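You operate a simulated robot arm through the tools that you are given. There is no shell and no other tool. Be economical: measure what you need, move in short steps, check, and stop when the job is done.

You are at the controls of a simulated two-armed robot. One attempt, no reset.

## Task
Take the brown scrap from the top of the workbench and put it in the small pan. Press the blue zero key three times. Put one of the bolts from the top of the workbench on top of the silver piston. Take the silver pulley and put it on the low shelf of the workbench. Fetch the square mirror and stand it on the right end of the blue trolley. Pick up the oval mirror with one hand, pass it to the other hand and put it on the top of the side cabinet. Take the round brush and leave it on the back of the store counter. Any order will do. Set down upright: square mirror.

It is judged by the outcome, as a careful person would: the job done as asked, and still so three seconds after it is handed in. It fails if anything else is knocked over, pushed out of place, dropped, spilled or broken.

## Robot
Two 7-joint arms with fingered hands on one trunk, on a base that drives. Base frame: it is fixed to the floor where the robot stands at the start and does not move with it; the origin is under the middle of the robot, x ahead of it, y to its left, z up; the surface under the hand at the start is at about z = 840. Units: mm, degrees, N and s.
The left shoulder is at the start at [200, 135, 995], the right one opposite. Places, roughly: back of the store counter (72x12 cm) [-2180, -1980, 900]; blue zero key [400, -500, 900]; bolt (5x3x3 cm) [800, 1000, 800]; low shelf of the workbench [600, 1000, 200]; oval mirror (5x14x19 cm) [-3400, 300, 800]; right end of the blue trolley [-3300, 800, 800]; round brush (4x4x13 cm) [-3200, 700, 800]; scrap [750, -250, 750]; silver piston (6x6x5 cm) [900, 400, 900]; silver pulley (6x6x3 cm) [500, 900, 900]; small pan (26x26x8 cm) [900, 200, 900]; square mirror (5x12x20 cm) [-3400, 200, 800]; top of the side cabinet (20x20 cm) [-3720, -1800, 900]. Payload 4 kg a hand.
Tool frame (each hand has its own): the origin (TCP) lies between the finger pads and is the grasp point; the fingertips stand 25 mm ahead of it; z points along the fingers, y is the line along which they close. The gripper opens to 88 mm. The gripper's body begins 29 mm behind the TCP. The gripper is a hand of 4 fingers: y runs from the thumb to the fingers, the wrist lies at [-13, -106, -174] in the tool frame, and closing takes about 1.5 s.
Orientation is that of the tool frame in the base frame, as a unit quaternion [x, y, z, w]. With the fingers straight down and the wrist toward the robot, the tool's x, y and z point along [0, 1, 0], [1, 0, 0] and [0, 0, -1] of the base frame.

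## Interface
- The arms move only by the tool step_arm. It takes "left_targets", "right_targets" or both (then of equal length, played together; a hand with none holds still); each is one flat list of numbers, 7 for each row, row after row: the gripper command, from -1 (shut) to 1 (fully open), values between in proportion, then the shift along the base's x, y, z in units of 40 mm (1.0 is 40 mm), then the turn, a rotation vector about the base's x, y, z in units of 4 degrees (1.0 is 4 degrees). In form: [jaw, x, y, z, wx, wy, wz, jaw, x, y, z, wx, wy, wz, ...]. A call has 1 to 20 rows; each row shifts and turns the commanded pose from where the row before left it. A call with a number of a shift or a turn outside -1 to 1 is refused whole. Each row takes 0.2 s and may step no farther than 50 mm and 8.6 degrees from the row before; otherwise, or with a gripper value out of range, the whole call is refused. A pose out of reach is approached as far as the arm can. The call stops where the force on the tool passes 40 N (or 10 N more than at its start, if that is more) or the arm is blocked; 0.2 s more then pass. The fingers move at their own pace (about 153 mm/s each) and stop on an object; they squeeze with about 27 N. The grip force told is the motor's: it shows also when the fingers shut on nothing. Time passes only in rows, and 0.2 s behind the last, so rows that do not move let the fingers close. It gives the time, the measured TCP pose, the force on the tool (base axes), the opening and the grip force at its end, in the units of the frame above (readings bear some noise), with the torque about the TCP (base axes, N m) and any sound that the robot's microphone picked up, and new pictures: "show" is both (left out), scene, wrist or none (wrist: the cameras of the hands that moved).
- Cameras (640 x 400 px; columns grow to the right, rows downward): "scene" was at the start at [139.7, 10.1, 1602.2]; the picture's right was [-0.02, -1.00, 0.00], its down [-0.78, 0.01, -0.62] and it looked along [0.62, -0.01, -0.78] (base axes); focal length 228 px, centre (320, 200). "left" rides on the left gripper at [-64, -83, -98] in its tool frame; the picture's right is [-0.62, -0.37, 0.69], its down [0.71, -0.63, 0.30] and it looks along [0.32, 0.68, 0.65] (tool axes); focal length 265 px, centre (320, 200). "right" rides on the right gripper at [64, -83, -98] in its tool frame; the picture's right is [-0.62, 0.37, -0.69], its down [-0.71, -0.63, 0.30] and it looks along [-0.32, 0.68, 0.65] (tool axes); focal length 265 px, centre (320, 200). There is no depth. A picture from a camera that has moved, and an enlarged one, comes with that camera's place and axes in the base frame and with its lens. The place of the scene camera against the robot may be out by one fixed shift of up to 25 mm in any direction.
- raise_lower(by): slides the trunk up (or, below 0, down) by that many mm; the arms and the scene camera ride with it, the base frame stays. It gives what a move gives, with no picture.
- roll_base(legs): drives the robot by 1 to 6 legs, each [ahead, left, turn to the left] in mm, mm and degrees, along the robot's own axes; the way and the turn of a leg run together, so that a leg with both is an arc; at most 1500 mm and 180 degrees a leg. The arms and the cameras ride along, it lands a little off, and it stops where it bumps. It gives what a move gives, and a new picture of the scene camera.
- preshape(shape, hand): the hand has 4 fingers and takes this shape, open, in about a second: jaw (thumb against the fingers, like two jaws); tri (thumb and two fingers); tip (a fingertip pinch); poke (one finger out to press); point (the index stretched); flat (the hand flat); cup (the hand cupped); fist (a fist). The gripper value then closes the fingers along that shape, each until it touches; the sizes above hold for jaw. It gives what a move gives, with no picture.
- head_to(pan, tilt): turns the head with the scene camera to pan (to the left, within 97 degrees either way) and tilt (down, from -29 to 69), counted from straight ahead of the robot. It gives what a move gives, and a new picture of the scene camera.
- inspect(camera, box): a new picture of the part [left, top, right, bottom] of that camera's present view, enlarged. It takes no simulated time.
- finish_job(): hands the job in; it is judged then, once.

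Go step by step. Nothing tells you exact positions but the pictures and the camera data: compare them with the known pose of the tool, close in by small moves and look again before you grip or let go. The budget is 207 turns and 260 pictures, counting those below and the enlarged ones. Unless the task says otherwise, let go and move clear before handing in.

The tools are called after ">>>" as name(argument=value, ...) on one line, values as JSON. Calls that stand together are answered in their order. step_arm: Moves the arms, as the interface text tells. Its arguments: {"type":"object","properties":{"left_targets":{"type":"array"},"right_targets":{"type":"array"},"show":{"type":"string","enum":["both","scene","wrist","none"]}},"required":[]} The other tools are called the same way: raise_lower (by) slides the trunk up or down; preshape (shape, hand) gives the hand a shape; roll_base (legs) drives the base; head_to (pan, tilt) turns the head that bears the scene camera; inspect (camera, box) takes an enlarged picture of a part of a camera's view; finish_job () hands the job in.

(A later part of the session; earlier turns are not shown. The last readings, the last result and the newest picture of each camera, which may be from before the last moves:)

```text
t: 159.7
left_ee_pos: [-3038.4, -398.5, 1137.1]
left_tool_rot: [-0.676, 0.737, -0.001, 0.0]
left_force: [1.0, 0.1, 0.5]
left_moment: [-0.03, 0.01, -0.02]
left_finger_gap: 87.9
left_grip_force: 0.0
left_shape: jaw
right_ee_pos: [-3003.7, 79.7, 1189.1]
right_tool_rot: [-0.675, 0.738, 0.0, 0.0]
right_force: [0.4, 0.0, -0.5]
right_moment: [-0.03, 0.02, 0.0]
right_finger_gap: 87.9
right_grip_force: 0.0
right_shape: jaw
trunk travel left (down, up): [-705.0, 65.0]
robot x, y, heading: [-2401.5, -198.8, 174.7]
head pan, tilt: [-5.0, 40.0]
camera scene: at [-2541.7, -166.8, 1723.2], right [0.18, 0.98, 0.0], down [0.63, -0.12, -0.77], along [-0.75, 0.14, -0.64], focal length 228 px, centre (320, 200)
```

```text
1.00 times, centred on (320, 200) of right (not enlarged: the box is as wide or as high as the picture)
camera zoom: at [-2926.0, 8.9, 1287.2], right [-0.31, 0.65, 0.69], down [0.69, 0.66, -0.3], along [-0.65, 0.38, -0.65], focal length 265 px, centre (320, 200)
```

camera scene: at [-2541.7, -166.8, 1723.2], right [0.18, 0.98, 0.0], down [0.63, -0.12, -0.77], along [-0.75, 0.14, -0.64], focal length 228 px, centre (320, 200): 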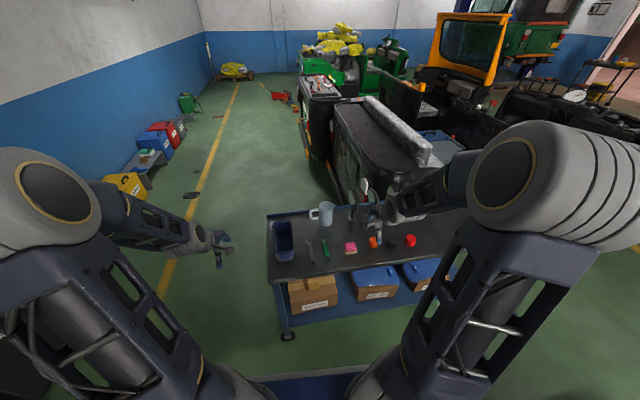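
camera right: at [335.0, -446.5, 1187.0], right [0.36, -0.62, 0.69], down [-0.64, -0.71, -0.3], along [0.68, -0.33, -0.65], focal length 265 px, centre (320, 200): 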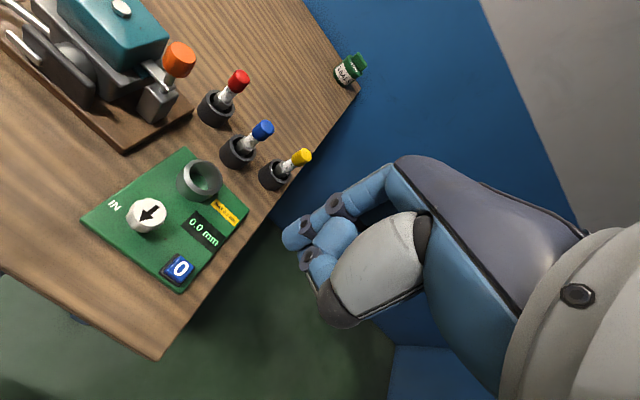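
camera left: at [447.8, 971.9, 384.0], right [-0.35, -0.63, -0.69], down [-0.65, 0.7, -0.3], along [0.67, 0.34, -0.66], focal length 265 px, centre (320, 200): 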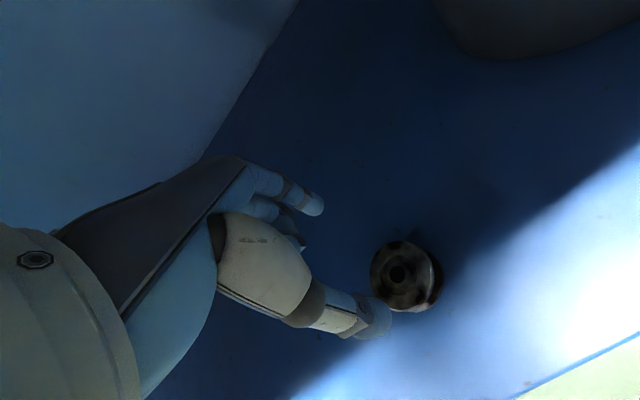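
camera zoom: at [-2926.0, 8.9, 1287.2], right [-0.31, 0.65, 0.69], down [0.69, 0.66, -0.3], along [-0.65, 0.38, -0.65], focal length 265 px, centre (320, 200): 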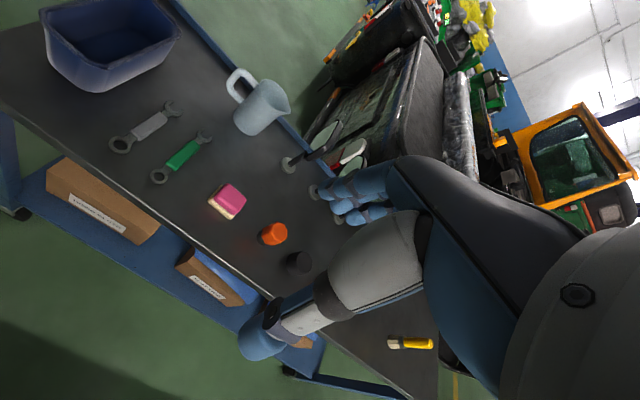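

The base touched something at its rear right, probably the red cart. I move off left, go ahead, and look back at the cart.

>>> roll_base(legs=[[0, 60, 0], [150, 0, 5]])

>>> head_to(pan=-97, tilt=45)

```text
t: 161.6
left_ee_pos: [-3177.5, -502.6, 1135.8]
left_tool_rot: [-0.705, 0.709, -0.001, 0.001]
left_force: [0.6, 0.4, 0.4]
left_moment: [-0.01, 0.03, 0.05]
left_finger_gap: 87.8
left_grip_force: 0.0
left_shape: jaw
right_ee_pos: [-3180.2, -22.1, 1187.5]
right_tool_rot: [-0.705, 0.709, 0.0, 0.0]
right_force: [0.1, -0.3, 0.0]
right_moment: [0.01, -0.02, 0.02]
right_finger_gap: 87.9
right_grip_force: 0.2
right_shape: jaw
trunk travel left (down, up): [-705.0, 65.0]
robot x, y, heading: [-2560.6, -251.4, 179.5]
head pan, tilt: [-5.0, 40.0]
camera scene: at [-2699.6, -230.4, 1723.3], right [0.1, 1.0, 0.0], down [0.64, -0.06, -0.77], along [-0.76, 0.07, -0.64], focal length 228 px, centre (320, 200)
```

scene: 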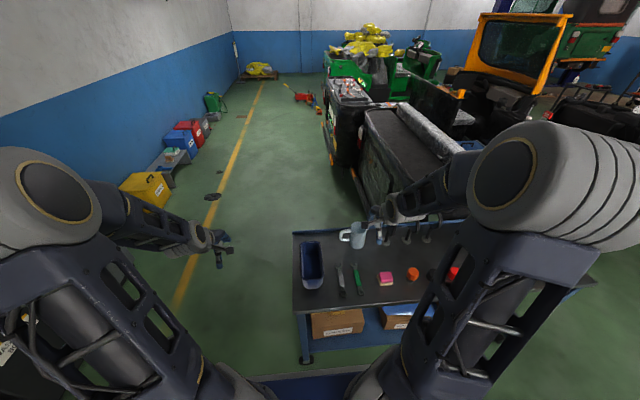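

```text
t: 163.3
left_ee_pos: [-3175.8, -501.6, 1136.9]
left_tool_rot: [-0.705, 0.709, -0.002, 0.001]
left_force: [-0.4, 0.5, -0.1]
left_moment: [-0.01, -0.02, 0.0]
left_finger_gap: 88.1
left_grip_force: 0.0
left_shape: jaw
right_ee_pos: [-3181.4, -21.5, 1188.7]
right_tool_rot: [-0.705, 0.709, 0.0, 0.0]
right_force: [0.6, 0.5, 0.4]
right_moment: [0.01, 0.03, -0.02]
right_finger_gap: 88.2
right_grip_force: 0.0
right_shape: jaw
trunk travel left (down, up): [-705.0, 65.0]
robot x, y, heading: [-2556.6, -251.7, 179.4]
head pan, tilt: [-97.0, 45.0]
camera scene: at [-2604.6, -157.8, 1716.0], right [0.99, -0.13, 0.0], down [-0.09, -0.7, -0.71], along [0.09, 0.7, -0.71], focal length 228 px, centre (320, 200)
```

scene: 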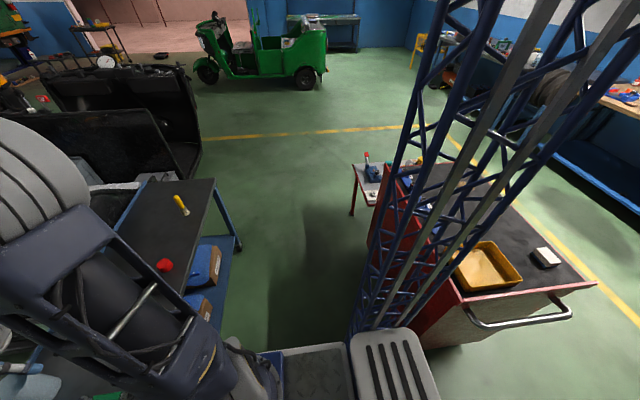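

The gap between trolley and red cart is too small for the base. I'll instead work from the trolley's left end: drive left, ahead, then turn right to face it.

>>> roll_base(legs=[[0, 520, 0], [640, 0, 0]])

>>> head_to(pan=-97, tilt=40)

>>> head_to(pan=60, tilt=30)

```text
t: 169.5
left_ee_pos: [-3808.7, -1031.0, 1137.9]
left_tool_rot: [-0.705, 0.709, -0.001, 0.0]
left_force: [-0.3, 0.1, -1.0]
left_moment: [-0.03, 0.01, -0.03]
left_finger_gap: 88.0
left_grip_force: 0.0
left_shape: jaw
right_ee_pos: [-3813.5, -551.3, 1188.2]
right_tool_rot: [-0.705, 0.709, 0.0, -0.001]
right_force: [-0.6, -0.4, 0.0]
right_moment: [0.03, 0.01, 0.01]
right_finger_gap: 87.9
right_grip_force: 0.0
right_shape: jaw
trunk travel left (down, up): [-705.0, 65.0]
robot x, y, heading: [-3191.3, -778.1, 179.7]
head pan, tilt: [-97.0, 45.0]
camera scene: at [-3236.2, -687.1, 1716.0], right [0.99, -0.13, 0.0], down [-0.09, -0.7, -0.71], along [0.09, 0.7, -0.71], focal length 228 px, centre (320, 200)
```

scene: 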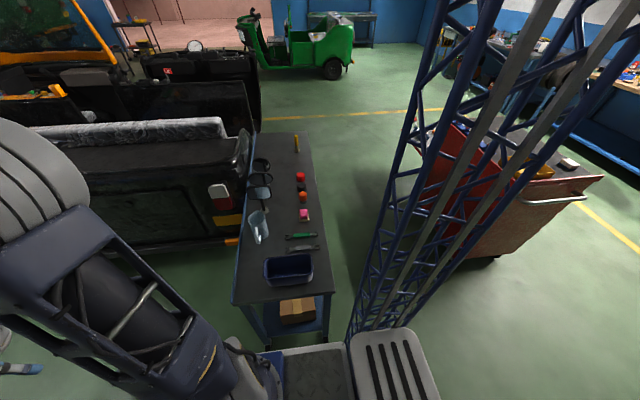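

```text
t: 170.2
left_ee_pos: [-3807.8, -1033.0, 1138.7]
left_tool_rot: [-0.705, 0.709, -0.001, 0.001]
left_force: [-0.4, 0.4, -1.1]
left_moment: [0.05, 0.0, 0.02]
left_finger_gap: 88.0
left_grip_force: 0.1
left_shape: jaw
right_ee_pos: [-3813.1, -551.1, 1190.6]
right_tool_rot: [-0.706, 0.708, 0.0, -0.001]
right_force: [0.5, 0.1, -0.2]
right_moment: [-0.01, -0.03, -0.01]
right_finger_gap: 88.0
right_grip_force: 0.0
right_shape: jaw
trunk travel left (down, up): [-705.0, 65.0]
robot x, y, heading: [-3192.1, -779.5, 179.7]
head pan, tilt: [-97.0, 40.0]
camera scene: at [-3235.8, -683.4, 1723.2], right [0.99, -0.13, 0.0], down [-0.08, -0.64, -0.77], along [0.1, 0.76, -0.64], focal length 228 px, centre (320, 200)
```

scene: 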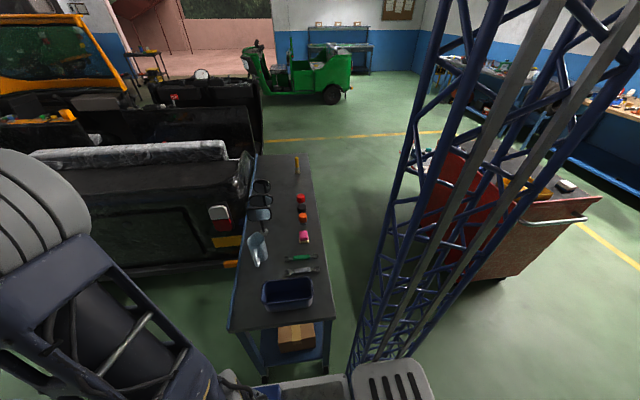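

```text
t: 172.6
left_ee_pos: [-3807.3, -1031.1, 1136.5]
left_tool_rot: [-0.705, 0.709, 0.0, 0.001]
left_force: [1.4, 0.3, -0.7]
left_moment: [-0.03, 0.01, 0.02]
left_finger_gap: 87.8
left_grip_force: 0.0
left_shape: jaw
right_ee_pos: [-3812.7, -552.0, 1187.6]
right_tool_rot: [-0.706, 0.708, -0.001, 0.0]
right_force: [-0.4, 1.1, 0.0]
right_moment: [0.03, -0.01, -0.01]
right_finger_gap: 88.2
right_grip_force: 0.0
right_shape: jaw
trunk travel left (down, up): [-705.0, 65.0]
robot x, y, heading: [-3192.0, -780.6, 179.7]
head pan, tilt: [60.0, 30.0]
camera scene: at [-3292.6, -845.7, 1738.6], right [-0.86, 0.51, 0.0], down [0.25, 0.43, -0.87], along [-0.44, -0.75, -0.5], focal length 228 px, centre (320, 200)
```

scene: 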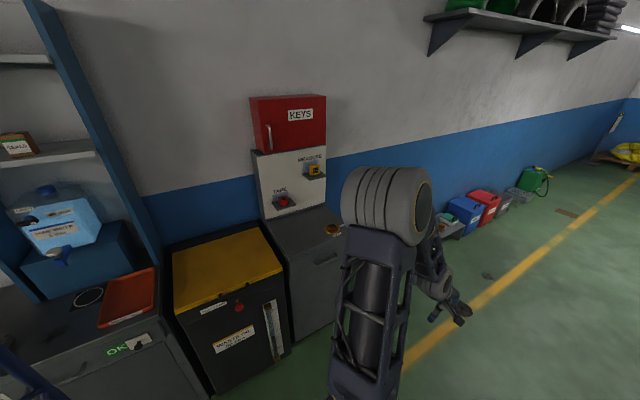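

Turning right to face the trolley's left end.

>>> roll_base(legs=[[0, 0, -90]])

>>> head_to(pan=5, tilt=40)

>>> inspect(camera="scene", box=[240, 80, 420, 220])

```text
t: 176.8
left_ee_pos: [-3444.2, -163.3, 1137.5]
left_tool_rot: [0.001, 1.0, -0.001, 0.0]
left_force: [0.3, -0.7, -0.1]
left_moment: [0.0, 0.01, -0.06]
left_finger_gap: 87.9
left_grip_force: 0.1
left_shape: jaw
right_ee_pos: [-2964.4, -155.5, 1188.4]
right_tool_rot: [0.002, 1.0, 0.0, 0.001]
right_force: [0.8, 0.2, -0.5]
right_moment: [0.02, 0.0, 0.04]
right_finger_gap: 87.9
right_grip_force: 0.0
right_shape: jaw
trunk travel left (down, up): [-705.0, 65.0]
robot x, y, heading: [-3189.0, -779.8, 89.9]
head pan, tilt: [60.0, 30.0]
camera scene: at [-3264.5, -662.4, 1738.6], right [0.5, 0.86, 0.0], down [0.43, -0.25, -0.87], along [-0.75, 0.44, -0.5], focal length 228 px, centre (320, 200)
```

scene: 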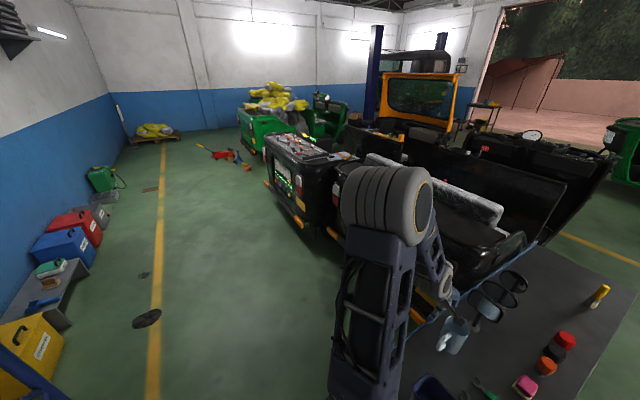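

```text
t: 178.1
left_ee_pos: [-3444.7, -162.6, 1137.5]
left_tool_rot: [0.001, 1.0, -0.001, 0.0]
left_force: [-0.8, 0.2, -0.8]
left_moment: [-0.01, 0.0, -0.01]
left_finger_gap: 88.1
left_grip_force: 0.0
left_shape: jaw
right_ee_pos: [-2965.6, -155.7, 1188.4]
right_tool_rot: [0.001, 1.0, 0.0, 0.0]
right_force: [-0.7, 0.9, -0.2]
right_moment: [-0.01, 0.0, -0.01]
right_finger_gap: 88.0
right_grip_force: 0.1
right_shape: jaw
trunk travel left (down, up): [-705.0, 65.0]
robot x, y, heading: [-3188.9, -782.1, 89.4]
head pan, tilt: [5.0, 40.0]
camera scene: at [-3193.5, -623.3, 1723.2], right [1.0, 0.08, 0.0], down [0.05, -0.64, -0.77], along [-0.06, 0.76, -0.64], focal length 228 px, centre (320, 200)
```

scene: 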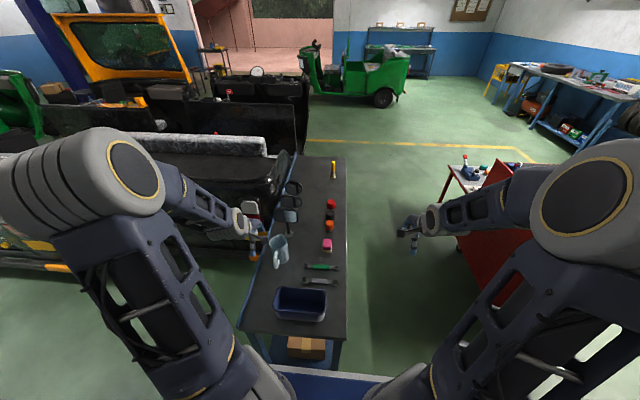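

```text
2.86 times, centred on (330, 150) of scene
camera zoom: at [-3193.5, -623.3, 1723.2], right [1.0, 0.08, 0.0], down [0.05, -0.64, -0.77], along [-0.06, 0.76, -0.64], focal length 652 px, centre (291, 343)
```

zoom: 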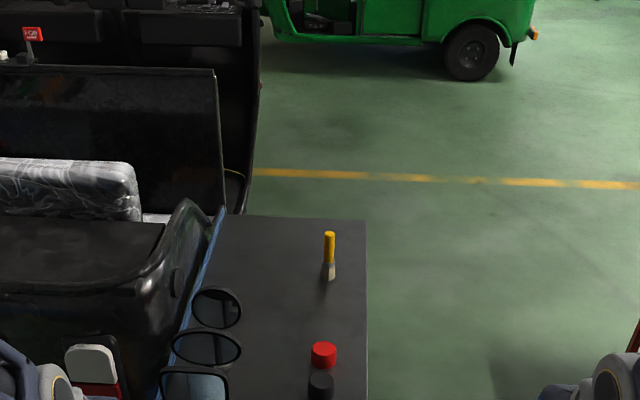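

From near to far: square, oval, round mirror. I drive ahead 85 mm and view the mirrors from the left hand camera.

>>> roll_base(legs=[[80, 0, 0]])

>>> inspect(camera="left", box=[0, 0, 640, 400])

```text
t: 179.1
left_ee_pos: [-3441.2, -81.2, 1135.3]
left_tool_rot: [0.003, 1.0, -0.002, 0.0]
left_force: [-0.5, -0.2, 0.1]
left_moment: [-0.03, 0.0, -0.02]
left_finger_gap: 88.0
left_grip_force: 0.1
left_shape: jaw
right_ee_pos: [-2962.2, -77.5, 1188.4]
right_tool_rot: [0.003, 1.0, 0.0, 0.001]
right_force: [-0.3, -0.2, -0.3]
right_moment: [0.0, -0.01, 0.0]
right_finger_gap: 88.0
right_grip_force: 0.0
right_shape: jaw
trunk travel left (down, up): [-705.0, 65.0]
robot x, y, heading: [-3193.0, -698.8, 89.4]
head pan, tilt: [5.0, 40.0]
camera scene: at [-3192.4, -542.0, 1723.3], right [1.0, 0.08, 0.0], down [0.05, -0.64, -0.77], along [-0.06, 0.76, -0.64], focal length 228 px, centre (320, 200)
```

scene: 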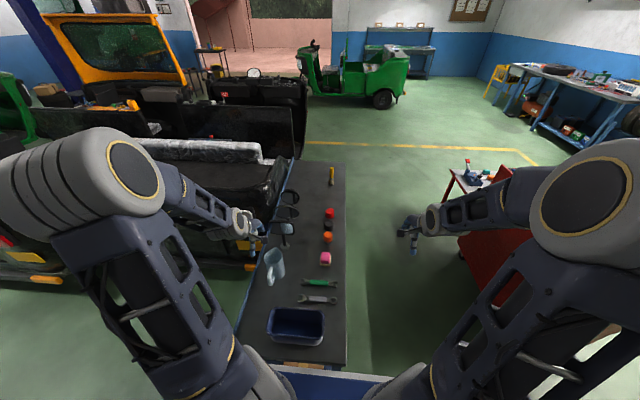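

```text
1.00 times, centred on (320, 200) of left (not enlarged: the box is as wide or as high as the picture)
camera zoom: at [-3379.2, -164.7, 1234.8], right [0.62, -0.37, -0.69], down [-0.72, -0.63, -0.3], along [-0.32, 0.68, -0.66], focal length 265 px, centre (320, 200)
```

zoom: 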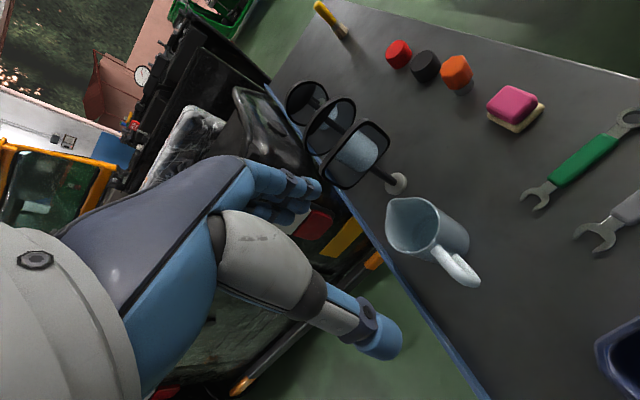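

>>> step_arm(left_targets=[1, 0, 0.8, 0.3, 0, 0, 0, 1, 0, 0.8, 0.3, 0, 0, 0, 1, 0, 0.8, 0.3, 0, 0, 0], show="wrist")

>>> inspect(camera="left", box=[300, 40, 540, 240])

>>> inspect(camera="scene", box=[240, 160, 360, 300])

```text
t: 179.9
left_ee_pos: [-3441.9, 15.8, 1174.3]
left_tool_rot: [0.002, 1.0, 0.0, 0.0]
left_force: [-0.1, -0.6, 0.0]
left_moment: [-0.02, -0.01, -0.02]
left_finger_gap: 87.9
left_grip_force: 0.0
left_shape: jaw
right_ee_pos: [-2962.2, -76.1, 1188.7]
right_tool_rot: [0.003, 1.0, 0.0, 0.0]
right_force: [-0.2, 0.1, -0.4]
right_moment: [0.01, 0.0, 0.01]
right_finger_gap: 88.0
right_grip_force: 0.0
right_shape: jaw
trunk travel left (down, up): [-705.0, 65.0]
robot x, y, heading: [-3191.7, -698.4, 90.0]
head pan, tilt: [5.0, 40.0]
camera left: at [-3379.8, -68.0, 1271.6], right [0.62, -0.37, -0.69], down [-0.72, -0.63, -0.3], along [-0.32, 0.68, -0.66], focal length 265 px, centre (320, 200)
```

left: 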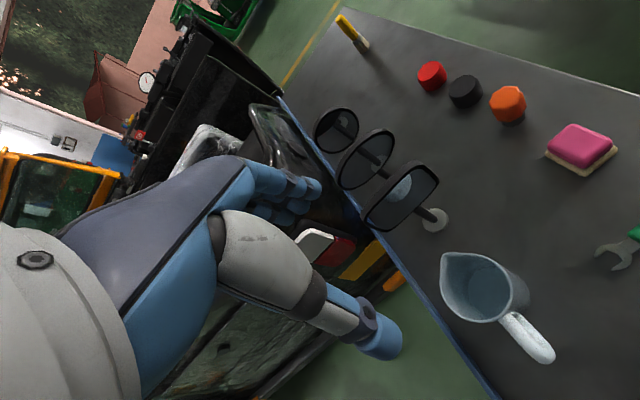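

```text
2.00 times, centred on (420, 140) of left
camera zoom: at [-3379.8, -68.0, 1271.6], right [0.62, -0.37, -0.69], down [-0.72, -0.63, -0.3], along [-0.32, 0.68, -0.66], focal length 531 px, centre (120, 320)
```

zoom: 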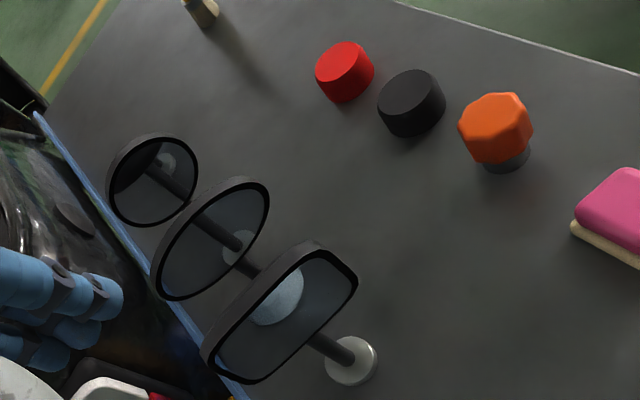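

```text
2.86 times, centred on (300, 230) of scene
camera zoom: at [-3192.5, -542.2, 1723.2], right [1.0, 0.08, 0.0], down [0.05, -0.64, -0.77], along [-0.06, 0.76, -0.64], focal length 652 px, centre (377, 114)
```

zoom: 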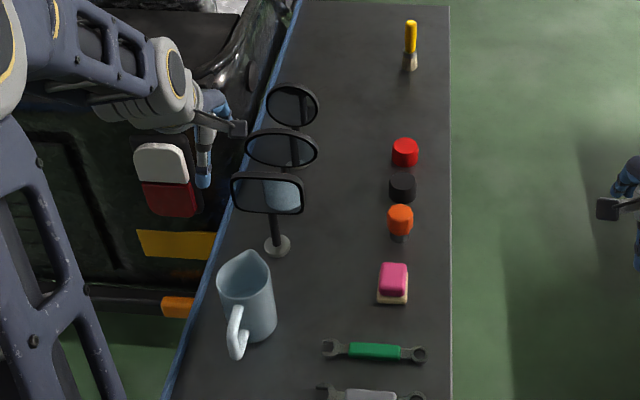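

The square mirror's plate is at about (-3429,165), top near z 965. I move the left hand above it.

>>> step_arm(left_targets=[1, 0.08, 0.9, -0.5, 0, 0, 0, 1, 0.08, 0.9, -0.5, 0, 0, 0, 1, 0.07, 0.9, -0.5, 0, 0, 0, 1, 0.07, 0.9, -0.6, 0, 0, 0], show="both")

>>> inspect(camera="left", box=[240, 120, 480, 320])

>>> inspect(camera="scene", box=[240, 160, 340, 260])

```text
t: 180.9
left_ee_pos: [-3428.1, 159.9, 1088.4]
left_tool_rot: [0.003, 1.0, -0.001, 0.001]
left_force: [0.6, 0.2, -0.1]
left_moment: [0.04, -0.02, 0.03]
left_finger_gap: 87.8
left_grip_force: 0.0
left_shape: jaw
right_ee_pos: [-2962.4, -76.6, 1187.6]
right_tool_rot: [0.003, 1.0, 0.0, 0.0]
right_force: [-0.4, -0.2, -0.1]
right_moment: [-0.03, -0.02, 0.0]
right_finger_gap: 88.0
right_grip_force: 0.0
right_shape: jaw
trunk travel left (down, up): [-705.0, 65.0]
robot x, y, heading: [-3192.4, -697.1, 89.5]
head pan, tilt: [5.0, 40.0]
camera scene: at [-3192.5, -542.4, 1723.3], right [1.0, 0.08, 0.0], down [0.05, -0.64, -0.77], along [-0.06, 0.76, -0.64], focal length 228 px, centre (320, 200)
camera left: at [-3364.8, 75.7, 1186.0], right [0.62, -0.37, -0.69], down [-0.72, -0.63, -0.3], along [-0.32, 0.68, -0.65], focal length 265 px, centre (320, 200)
```

scene: 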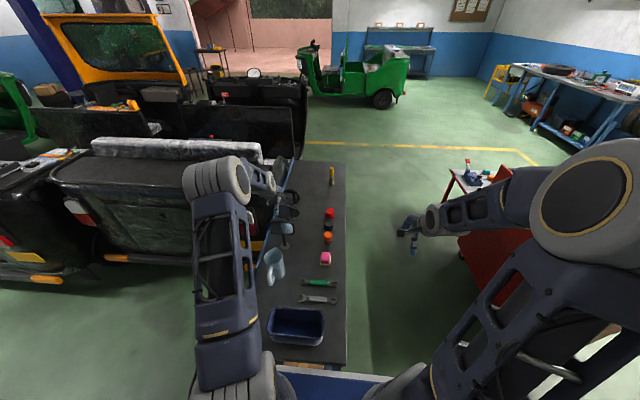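
left: 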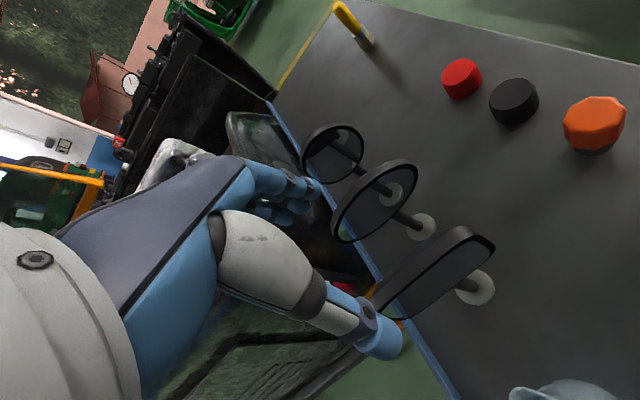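

```text
2.00 times, centred on (360, 220) of left
camera zoom: at [-3364.8, 75.7, 1186.0], right [0.62, -0.37, -0.69], down [-0.72, -0.63, -0.3], along [-0.32, 0.68, -0.65], focal length 531 px, centre (240, 160)
```

zoom: 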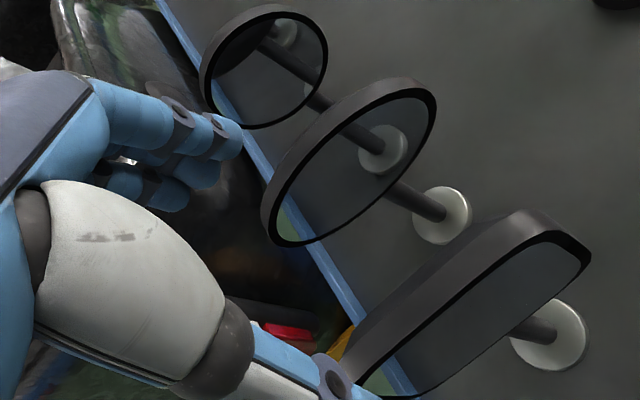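

```text
4.00 times, centred on (290, 210) of scene
camera zoom: at [-3192.5, -542.4, 1723.3], right [1.0, 0.08, 0.0], down [0.05, -0.64, -0.77], along [-0.06, 0.76, -0.64], focal length 913 px, centre (440, 160)
```

zoom: 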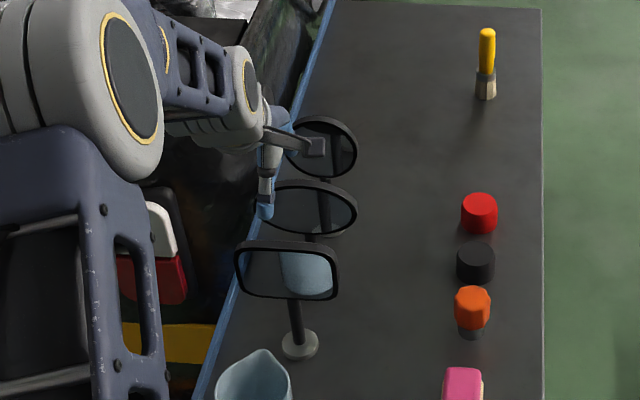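

Base of the square mirror is at (-3431,162), trolley top at 791. I lower the open hand to straddle the plate.

>>> step_arm(left_targets=[1, -0.05, 0.06, -0.9, 0, 0, 0, 1, 0, 0, -0.8, 0, 0, 0, 1, 0, 0, -0.4, 0, 0, 0], show="wrist")

>>> inspect(camera="left", box=[240, 120, 560, 360])

>>> inspect(camera="scene", box=[240, 160, 340, 260])

```text
t: 181.7
left_ee_pos: [-3429.7, 162.8, 1005.0]
left_tool_rot: [0.002, 1.0, -0.001, 0.0]
left_force: [0.9, -0.2, -0.1]
left_moment: [0.02, -0.05, 0.0]
left_finger_gap: 87.7
left_grip_force: 0.0
left_shape: jaw
right_ee_pos: [-2962.2, -76.4, 1188.6]
right_tool_rot: [0.002, 1.0, 0.001, 0.0]
right_force: [-0.1, -0.7, -0.2]
right_moment: [-0.03, 0.03, 0.03]
right_finger_gap: 87.7
right_grip_force: 0.2
right_shape: jaw
trunk travel left (down, up): [-705.0, 65.0]
robot x, y, heading: [-3189.3, -698.4, 89.2]
head pan, tilt: [5.0, 40.0]
camera left: at [-3367.1, 79.0, 1102.8], right [0.62, -0.37, -0.69], down [-0.72, -0.63, -0.3], along [-0.32, 0.68, -0.65], focal length 265 px, centre (320, 200)
```

left: 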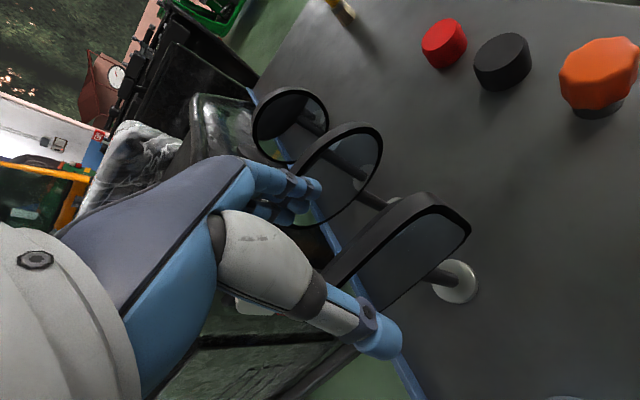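

```text
1.67 times, centred on (400, 240) of left
camera zoom: at [-3367.1, 79.0, 1102.8], right [0.62, -0.37, -0.69], down [-0.72, -0.63, -0.3], along [-0.32, 0.68, -0.65], focal length 442 px, centre (187, 133)
```

zoom: 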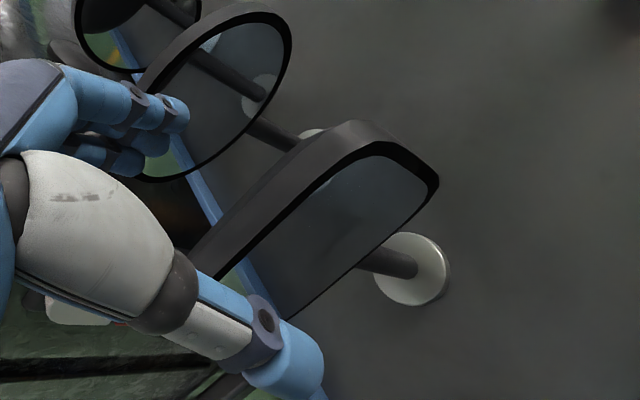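

```text
4.00 times, centred on (290, 210) of scene
camera zoom: at [-3192.3, -541.9, 1723.3], right [1.0, 0.08, 0.0], down [0.05, -0.64, -0.77], along [-0.06, 0.76, -0.64], focal length 913 px, centre (440, 160)
```

zoom: 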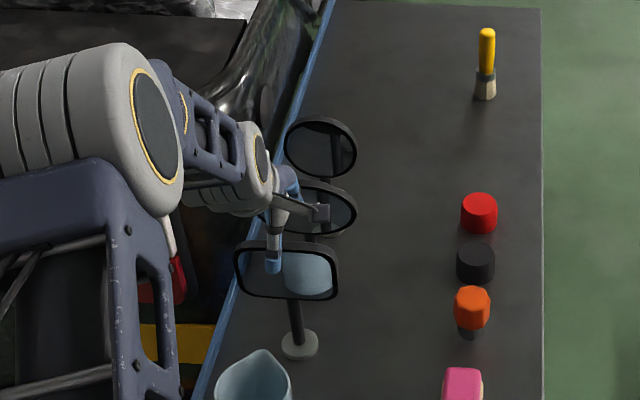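

The plate centre is about y 171, top z 960. Shift slightly and lower to grip its upper part.

>>> step_arm(left_targets=[1, 0.08, 0.2, -0.6, 0, 0, 0, 1, 0, 0, -0.6, 0, 0, 0, 1, 0, 0, 0, 0, 0, 0], show="wrist")

>>> inspect(camera="left", box=[240, 120, 560, 360])

```text
t: 182.5
left_ee_pos: [-3427.7, 169.8, 957.4]
left_tool_rot: [0.003, 1.0, 0.0, 0.0]
left_force: [0.1, 0.7, -0.8]
left_moment: [0.02, 0.05, -0.01]
left_finger_gap: 88.0
left_grip_force: 0.1
left_shape: jaw
right_ee_pos: [-2962.9, -76.1, 1189.0]
right_tool_rot: [0.003, 1.0, -0.001, 0.0]
right_force: [-0.5, -0.2, 0.7]
right_moment: [0.02, 0.0, 0.0]
right_finger_gap: 87.8
right_grip_force: 0.1
right_shape: jaw
trunk travel left (down, up): [-705.0, 65.0]
robot x, y, heading: [-3193.1, -695.3, 89.5]
head pan, tilt: [5.0, 40.0]
camera left: at [-3365.8, 85.6, 1055.2], right [0.62, -0.37, -0.69], down [-0.72, -0.63, -0.3], along [-0.32, 0.68, -0.65], focal length 265 px, centre (320, 200)
```

left: 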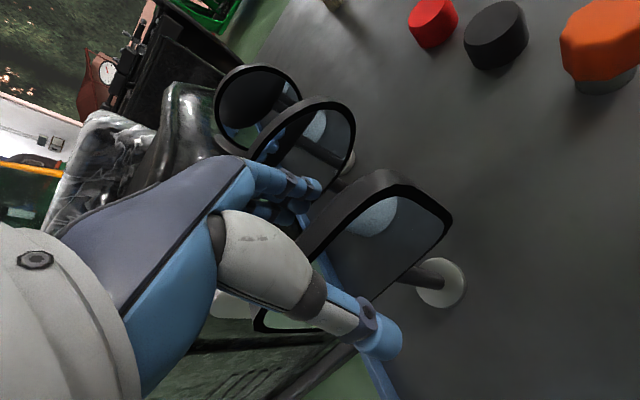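

```text
1.67 times, centred on (400, 240) of left
camera zoom: at [-3365.8, 85.6, 1055.2], right [0.62, -0.37, -0.69], down [-0.72, -0.63, -0.3], along [-0.32, 0.68, -0.65], focal length 442 px, centre (187, 133)
```

zoom: 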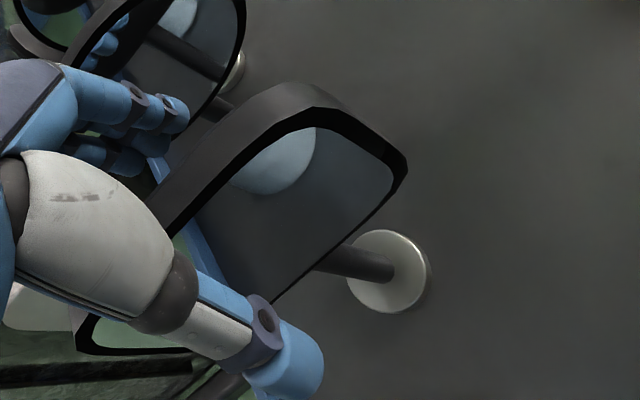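

>>> step_arm(left_targets=[1, 0, 0, -0.25, 0, 0, 0, 0.4, 0, 0, 0, 0, 0, 0, 0.1, 0, 0, 0, 0, 0, 0, -0.2, 0, 0, 0, 0, 0, 0, -0.5, 0, 0, 0, 0, 0, 0, -1, 0, 0, 0, 0, 0, 0, -1, 0, 0, 0, 0, 0, 0, -1, 0, 0, 0, 0, 0, 0, -1, 0, 0, 0, 0, 0, 0], show="wrist")

>>> inspect(camera="left", box=[240, 120, 560, 360])

```text
t: 184.5
left_ee_pos: [-3427.8, 169.7, 948.6]
left_tool_rot: [0.002, 1.0, -0.001, 0.0]
left_force: [-0.2, 0.6, 0.4]
left_moment: [0.0, 0.04, 0.02]
left_finger_gap: 22.4
left_grip_force: 27.2
left_shape: jaw
right_ee_pos: [-2961.1, -76.5, 1188.2]
right_tool_rot: [0.003, 1.0, 0.0, 0.0]
right_force: [0.7, -0.1, 0.1]
right_moment: [-0.02, -0.02, -0.02]
right_finger_gap: 88.0
right_grip_force: 0.1
right_shape: jaw
trunk travel left (down, up): [-705.0, 65.0]
robot x, y, heading: [-3188.1, -698.0, 89.7]
head pan, tilt: [5.0, 40.0]
camera left: at [-3364.6, 85.0, 1045.1], right [0.62, -0.37, -0.69], down [-0.72, -0.63, -0.3], along [-0.32, 0.68, -0.66], focal length 265 px, centre (320, 200)
```

left: 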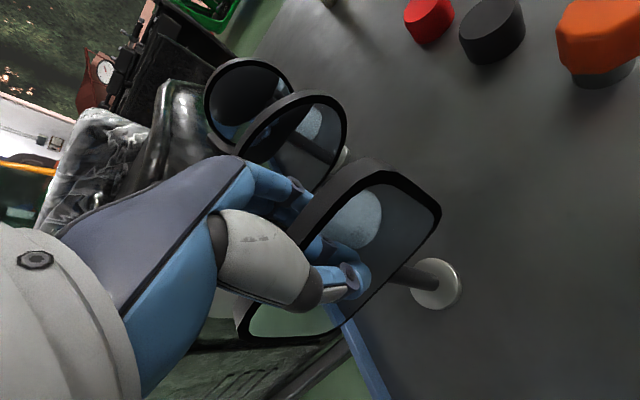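

```text
1.67 times, centred on (400, 240) of left
camera zoom: at [-3364.6, 85.0, 1045.1], right [0.62, -0.37, -0.69], down [-0.72, -0.63, -0.3], along [-0.32, 0.68, -0.66], focal length 442 px, centre (187, 133)
```

zoom: 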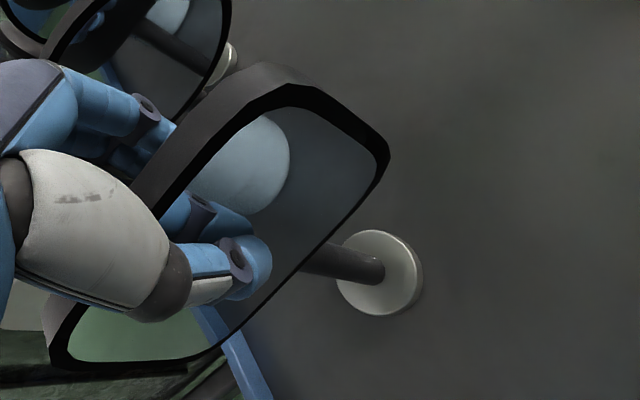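

The mirror is gripped. Lift slowly and check.

>>> step_arm(left_targets=[-1, 0, 0, 0.3, 0, 0, 0, -1, 0, 0, 0.5, 0, 0, 0, -1, 0, 0, 0.8, 0, 0, 0, -1, 0, 0, 0.9, 0, 0, 0, -1, 0, 0, 0.9, 0, 0, 0, -1, 0, 0, 0.9, 0, 0, 0, -1, 0, 0, 0.9, 0, 0, 0], show="both")

```text
t: 186.1
left_ee_pos: [-3427.3, 168.7, 1153.7]
left_tool_rot: [0.002, 1.0, -0.002, 0.001]
left_force: [0.6, -0.4, -2.5]
left_moment: [-0.06, 0.0, -0.01]
left_finger_gap: 22.6
left_grip_force: 27.2
left_shape: jaw
right_ee_pos: [-2962.2, -75.6, 1188.8]
right_tool_rot: [0.004, 1.0, 0.0, 0.0]
right_force: [0.1, -0.1, 0.8]
right_moment: [0.01, -0.02, -0.02]
right_finger_gap: 88.1
right_grip_force: 0.1
right_shape: jaw
trunk travel left (down, up): [-705.0, 65.0]
robot x, y, heading: [-3190.3, -694.0, 89.3]
head pan, tilt: [5.0, 40.0]
camera scene: at [-3192.5, -541.5, 1723.1], right [1.0, 0.08, 0.0], down [0.05, -0.64, -0.77], along [-0.06, 0.76, -0.64], focal length 228 px, centre (320, 200)
camera left: at [-3365.9, 84.8, 1252.2], right [0.62, -0.37, -0.69], down [-0.72, -0.63, -0.3], along [-0.32, 0.68, -0.66], focal length 265 px, centre (320, 200)
```

scene: 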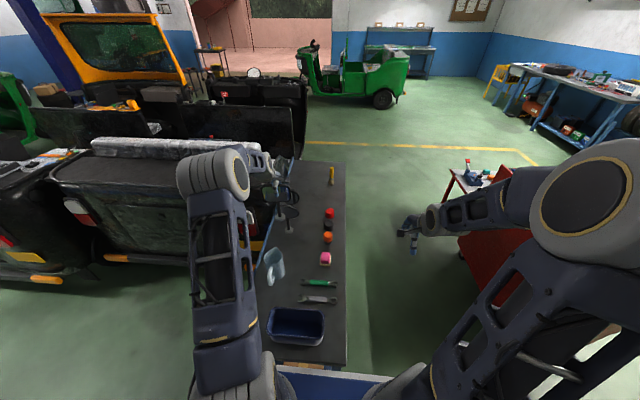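
left: 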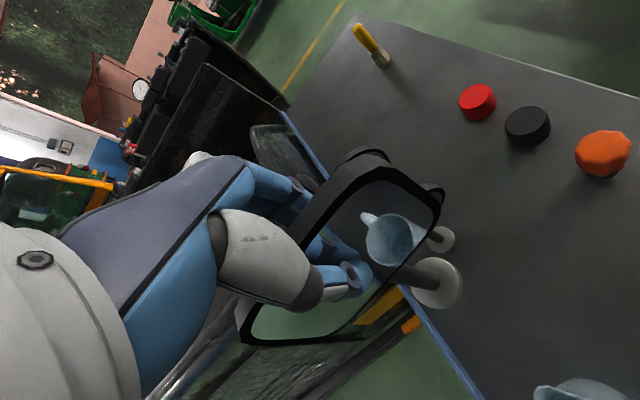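

The square mirror is up, unharmed. I pull it back toward the robot, high over the jug.

>>> step_arm(left_targets=[-1, 0, 0, 0.6, 0, 0, 0, -1, 0, 0, 0.5, 0, 0, 0, -1, 0, -0.7, 0, 0, 0, 0, -1, 0, -0.7, 0, 0, 0, 0, -1, 0, -0.7, 0, 0, 0, 0, -1, 0, -0.7, 0, 0, 0, 0, -1, 0, -0.7, 0, 0, 0, 0, -1, 0, -0.7, 0, 0, 0, 0, -1, 0, -0.7, 0, 0, 0, 0, -1, 0, -0.7, 0, 0, 0, 0], show="wrist")

>>> roll_base(legs=[[0, 290, 0]])

>>> inspect(camera="right", box=[0, 0, 640, 400])

```text
t: 188.3
left_ee_pos: [-3432.9, -51.7, 1199.8]
left_tool_rot: [0.003, 1.0, -0.001, 0.0]
left_force: [-0.3, 1.1, -2.5]
left_moment: [0.06, 0.02, 0.02]
left_finger_gap: 22.5
left_grip_force: 27.0
left_shape: jaw
right_ee_pos: [-2960.7, -76.3, 1187.0]
right_tool_rot: [0.003, 1.0, 0.0, 0.0]
right_force: [0.2, 0.2, -0.2]
right_moment: [0.0, 0.01, -0.02]
right_finger_gap: 87.9
right_grip_force: 0.2
right_shape: jaw
trunk travel left (down, up): [-705.0, 65.0]
robot x, y, heading: [-3187.9, -697.2, 89.5]
head pan, tilt: [5.0, 40.0]
camera left: at [-3370.0, -136.1, 1297.6], right [0.62, -0.37, -0.69], down [-0.72, -0.63, -0.3], along [-0.32, 0.68, -0.65], focal length 265 px, centre (320, 200)
```

left: 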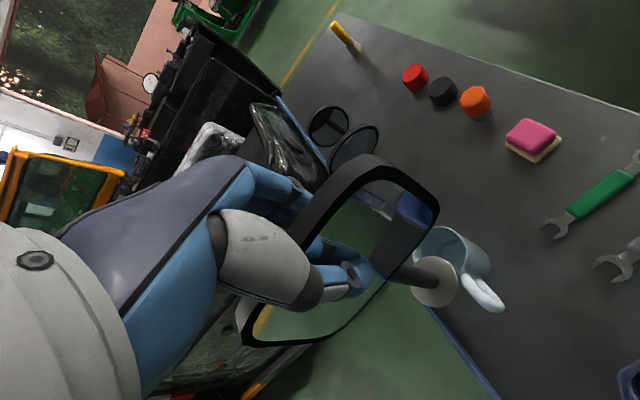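

```text
t: 190.3
left_ee_pos: [-3721.1, -52.5, 1199.9]
left_tool_rot: [0.001, 1.0, -0.001, -0.001]
left_force: [-0.2, -0.3, -3.7]
left_moment: [0.0, -0.01, 0.0]
left_finger_gap: 22.6
left_grip_force: 27.3
left_shape: jaw
right_ee_pos: [-3249.4, -74.1, 1188.5]
right_tool_rot: [0.0, 1.0, 0.0, 0.0]
right_force: [0.6, -0.3, 0.3]
right_moment: [0.0, -0.01, 0.0]
right_finger_gap: 88.0
right_grip_force: 0.1
right_shape: jaw
trunk travel left (down, up): [-705.0, 65.0]
robot x, y, heading: [-3473.9, -696.2, 90.0]
head pan, tilt: [5.0, 40.0]
camera scene: at [-3477.8, -540.1, 1723.2], right [1.0, 0.08, 0.0], down [0.05, -0.64, -0.77], along [-0.06, 0.76, -0.64], focal length 228 px, centre (320, 200)
```

scene: 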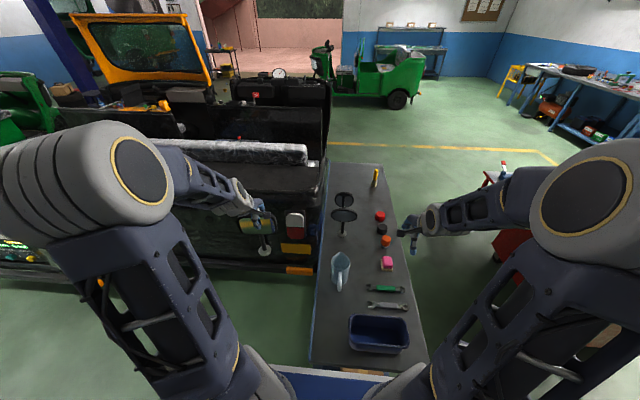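

```text
1.00 times, centred on (320, 200) of right (not enlarged: the box is as wide or as high as the picture)
camera zoom: at [-3313.9, -157.1, 1287.1], right [0.62, 0.37, 0.69], down [0.71, -0.63, -0.3], along [0.32, 0.68, -0.65], focal length 265 px, centre (320, 200)
```

zoom: 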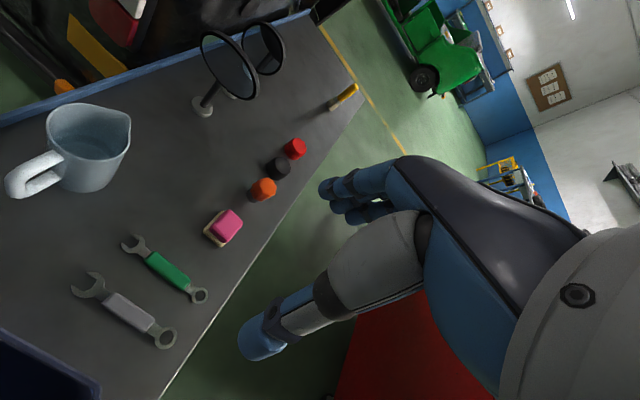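

Now the right hand goes for the oval mirror, approaching high.

>>> step_arm(right_targets=[1, -0.7, 0.8, 0, 0, 0, 0, 1, -0.7, 0.8, 0, 0, 0, 0, 1, -0.7, 0.8, 0, 0, 0, 0, 1, -0.7, 0.8, 0, 0, 0, 0, 1, -0.7, 0.8, 0, 0, 0, 0, 1, -0.7, 0.9, -0.4, 0, 0, 0, 1, -0.3, 0.8, -0.6, 0, 0, 0], show="both")

>>> inspect(camera="right", box=[120, 80, 400, 320])

```text
t: 191.9
left_ee_pos: [-3721.2, -51.4, 1199.4]
left_tool_rot: [0.001, 1.0, -0.001, 0.0]
left_force: [0.6, -0.1, -3.2]
left_moment: [0.0, 0.01, -0.02]
left_finger_gap: 22.5
left_grip_force: 27.5
left_shape: jaw
right_ee_pos: [-3430.7, 155.1, 1147.9]
right_tool_rot: [0.001, 1.0, -0.001, 0.0]
right_force: [0.1, 0.1, 0.1]
right_moment: [0.01, 0.04, 0.0]
right_finger_gap: 87.9
right_grip_force: 0.0
right_shape: jaw
trunk travel left (down, up): [-705.0, 65.0]
robot x, y, heading: [-3474.5, -696.5, 89.6]
head pan, tilt: [5.0, 40.0]
camera scene: at [-3477.7, -540.5, 1723.3], right [1.0, 0.08, 0.0], down [0.05, -0.64, -0.77], along [-0.06, 0.76, -0.64], focal length 228 px, centre (320, 200)
camera right: at [-3495.1, 71.2, 1247.0], right [0.62, 0.37, 0.69], down [0.71, -0.63, -0.3], along [0.33, 0.68, -0.65], focal length 265 px, centre (320, 200)
```

scene: 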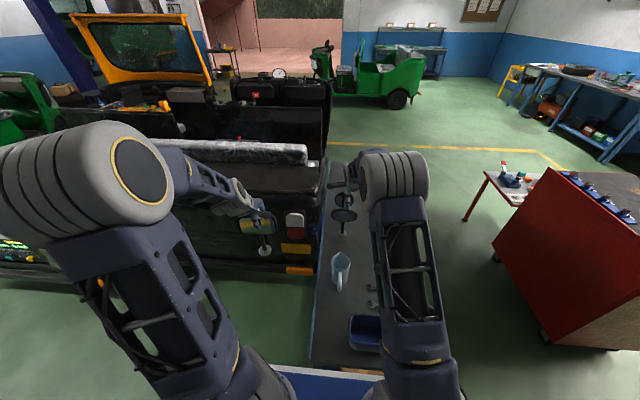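
right: 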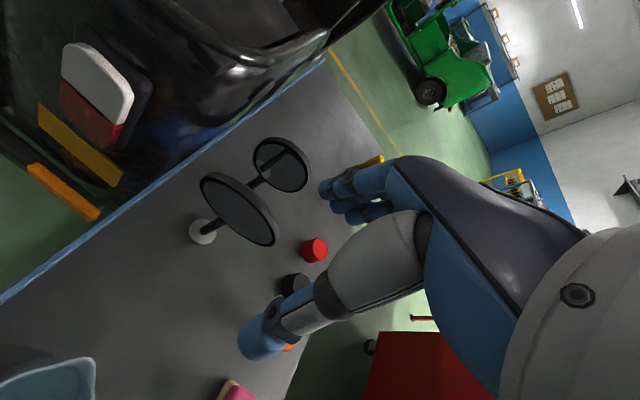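

```text
1.67 times, centred on (260, 200) of right
camera zoom: at [-3495.1, 71.2, 1247.0], right [0.62, 0.37, 0.69], down [0.71, -0.63, -0.3], along [0.33, 0.68, -0.65], focal length 442 px, centre (420, 200)
```

zoom: 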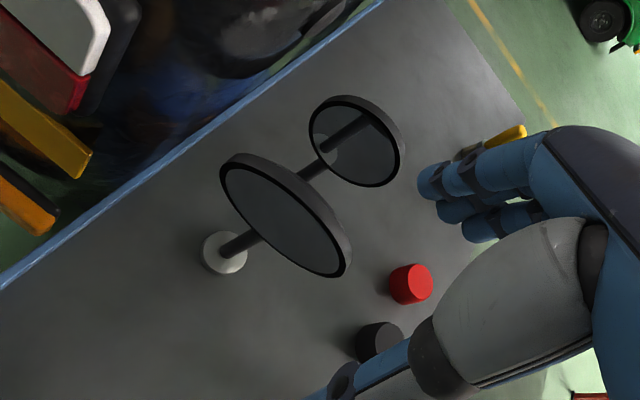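

>>> step_arm(right_targets=[1, 0, 0.8, -0.5, 0, 0, 0, 1, 0, 0.8, -0.5, 0, 0, 0, 1, 0, 0.8, -0.5, 0, 0, 0, 1, 0, 0.7, -0.5, 0, 0, 0, 1, 0, 0, 0, 0, 0, 0], show="both")

>>> inspect(camera="right", box=[120, 120, 400, 360])

```text
t: 193.1
left_ee_pos: [-3720.0, -52.3, 1198.7]
left_tool_rot: [0.001, 1.0, -0.001, 0.0]
left_force: [0.9, 0.5, -3.2]
left_moment: [0.01, 0.01, -0.01]
left_finger_gap: 22.3
left_grip_force: 26.7
left_shape: jaw
right_ee_pos: [-3428.8, 278.6, 1067.7]
right_tool_rot: [0.001, 1.0, 0.0, 0.001]
right_force: [-0.1, 0.6, 0.7]
right_moment: [-0.02, 0.0, 0.03]
right_finger_gap: 87.9
right_grip_force: 0.1
right_shape: jaw
trunk travel left (down, up): [-705.0, 65.0]
robot x, y, heading: [-3475.9, -694.5, 89.9]
head pan, tilt: [5.0, 40.0]
camera scene: at [-3477.9, -540.0, 1723.2], right [1.0, 0.08, 0.0], down [0.05, -0.64, -0.77], along [-0.06, 0.76, -0.64], focal length 228 px, centre (320, 200)
camera right: at [-3494.1, 195.8, 1166.2], right [0.62, 0.37, 0.69], down [0.71, -0.63, -0.3], along [0.33, 0.68, -0.65], focal length 265 px, centre (320, 200)
```

scene: 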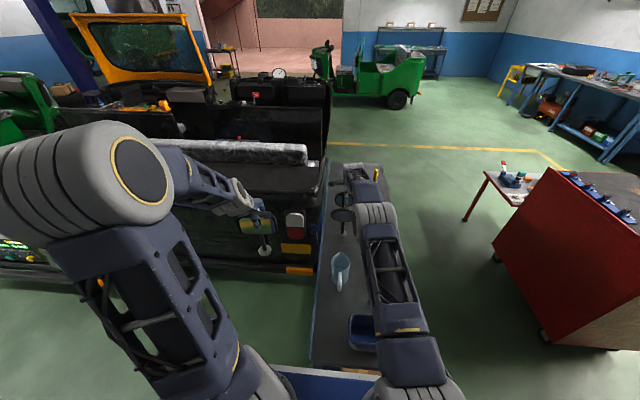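
right: 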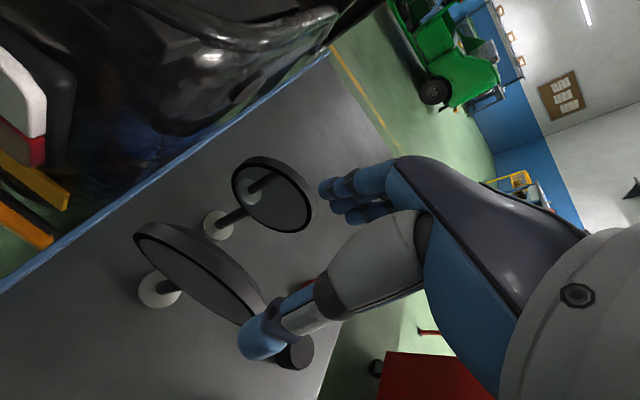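

```text
1.67 times, centred on (260, 240) of right
camera zoom: at [-3494.1, 195.8, 1166.2], right [0.62, 0.37, 0.69], down [0.71, -0.63, -0.3], along [0.33, 0.68, -0.65], focal length 442 px, centre (420, 133)
```

zoom: 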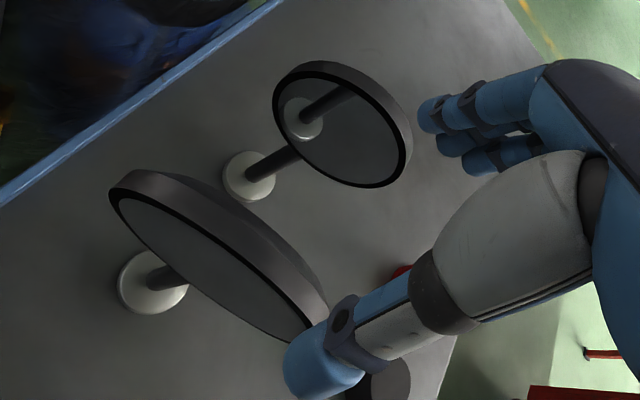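

>>> step_arm(right_targets=[1, -0.15, 0, -0.9, 0, 0, 0, 1, 0, 0, -0.9, 0, 0, 0, 1, 0, 0, 0, 0, 0, 0], show="wrist")

>>> inspect(camera="right", box=[120, 120, 400, 360])

```text
t: 193.9
left_ee_pos: [-3721.2, -51.0, 1199.1]
left_tool_rot: [0.001, 1.0, -0.001, 0.001]
left_force: [-0.7, 1.3, -2.8]
left_moment: [0.01, 0.0, -0.01]
left_finger_gap: 22.4
left_grip_force: 27.1
left_shape: jaw
right_ee_pos: [-3434.4, 279.4, 996.5]
right_tool_rot: [0.001, 1.0, 0.0, 0.0]
right_force: [-0.6, -0.4, 0.2]
right_moment: [0.03, 0.01, 0.01]
right_finger_gap: 87.7
right_grip_force: 0.1
right_shape: jaw
trunk travel left (down, up): [-705.0, 65.0]
robot x, y, heading: [-3473.7, -697.6, 89.9]
head pan, tilt: [5.0, 40.0]
camera right: at [-3499.8, 195.3, 1094.7], right [0.62, 0.37, 0.69], down [0.71, -0.63, -0.3], along [0.33, 0.68, -0.65], focal length 265 px, centre (320, 200)
```

right: 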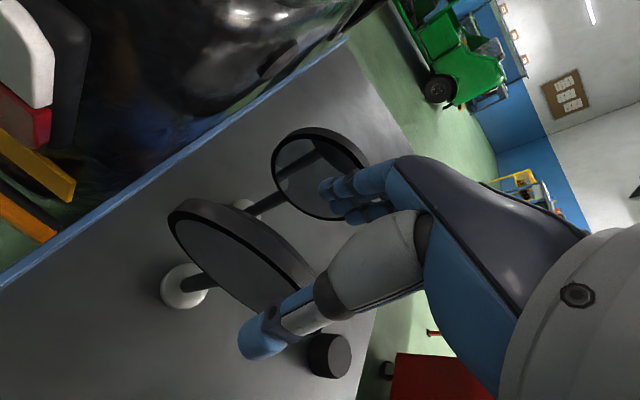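

```text
1.67 times, centred on (260, 240) of right
camera zoom: at [-3499.8, 195.3, 1094.7], right [0.62, 0.37, 0.69], down [0.71, -0.63, -0.3], along [0.33, 0.68, -0.65], focal length 442 px, centre (420, 133)
```

zoom: 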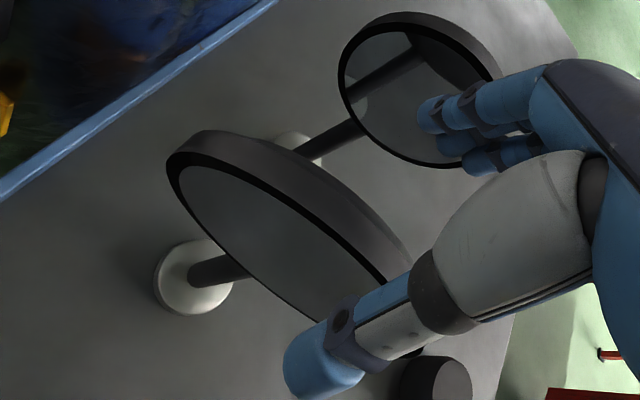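

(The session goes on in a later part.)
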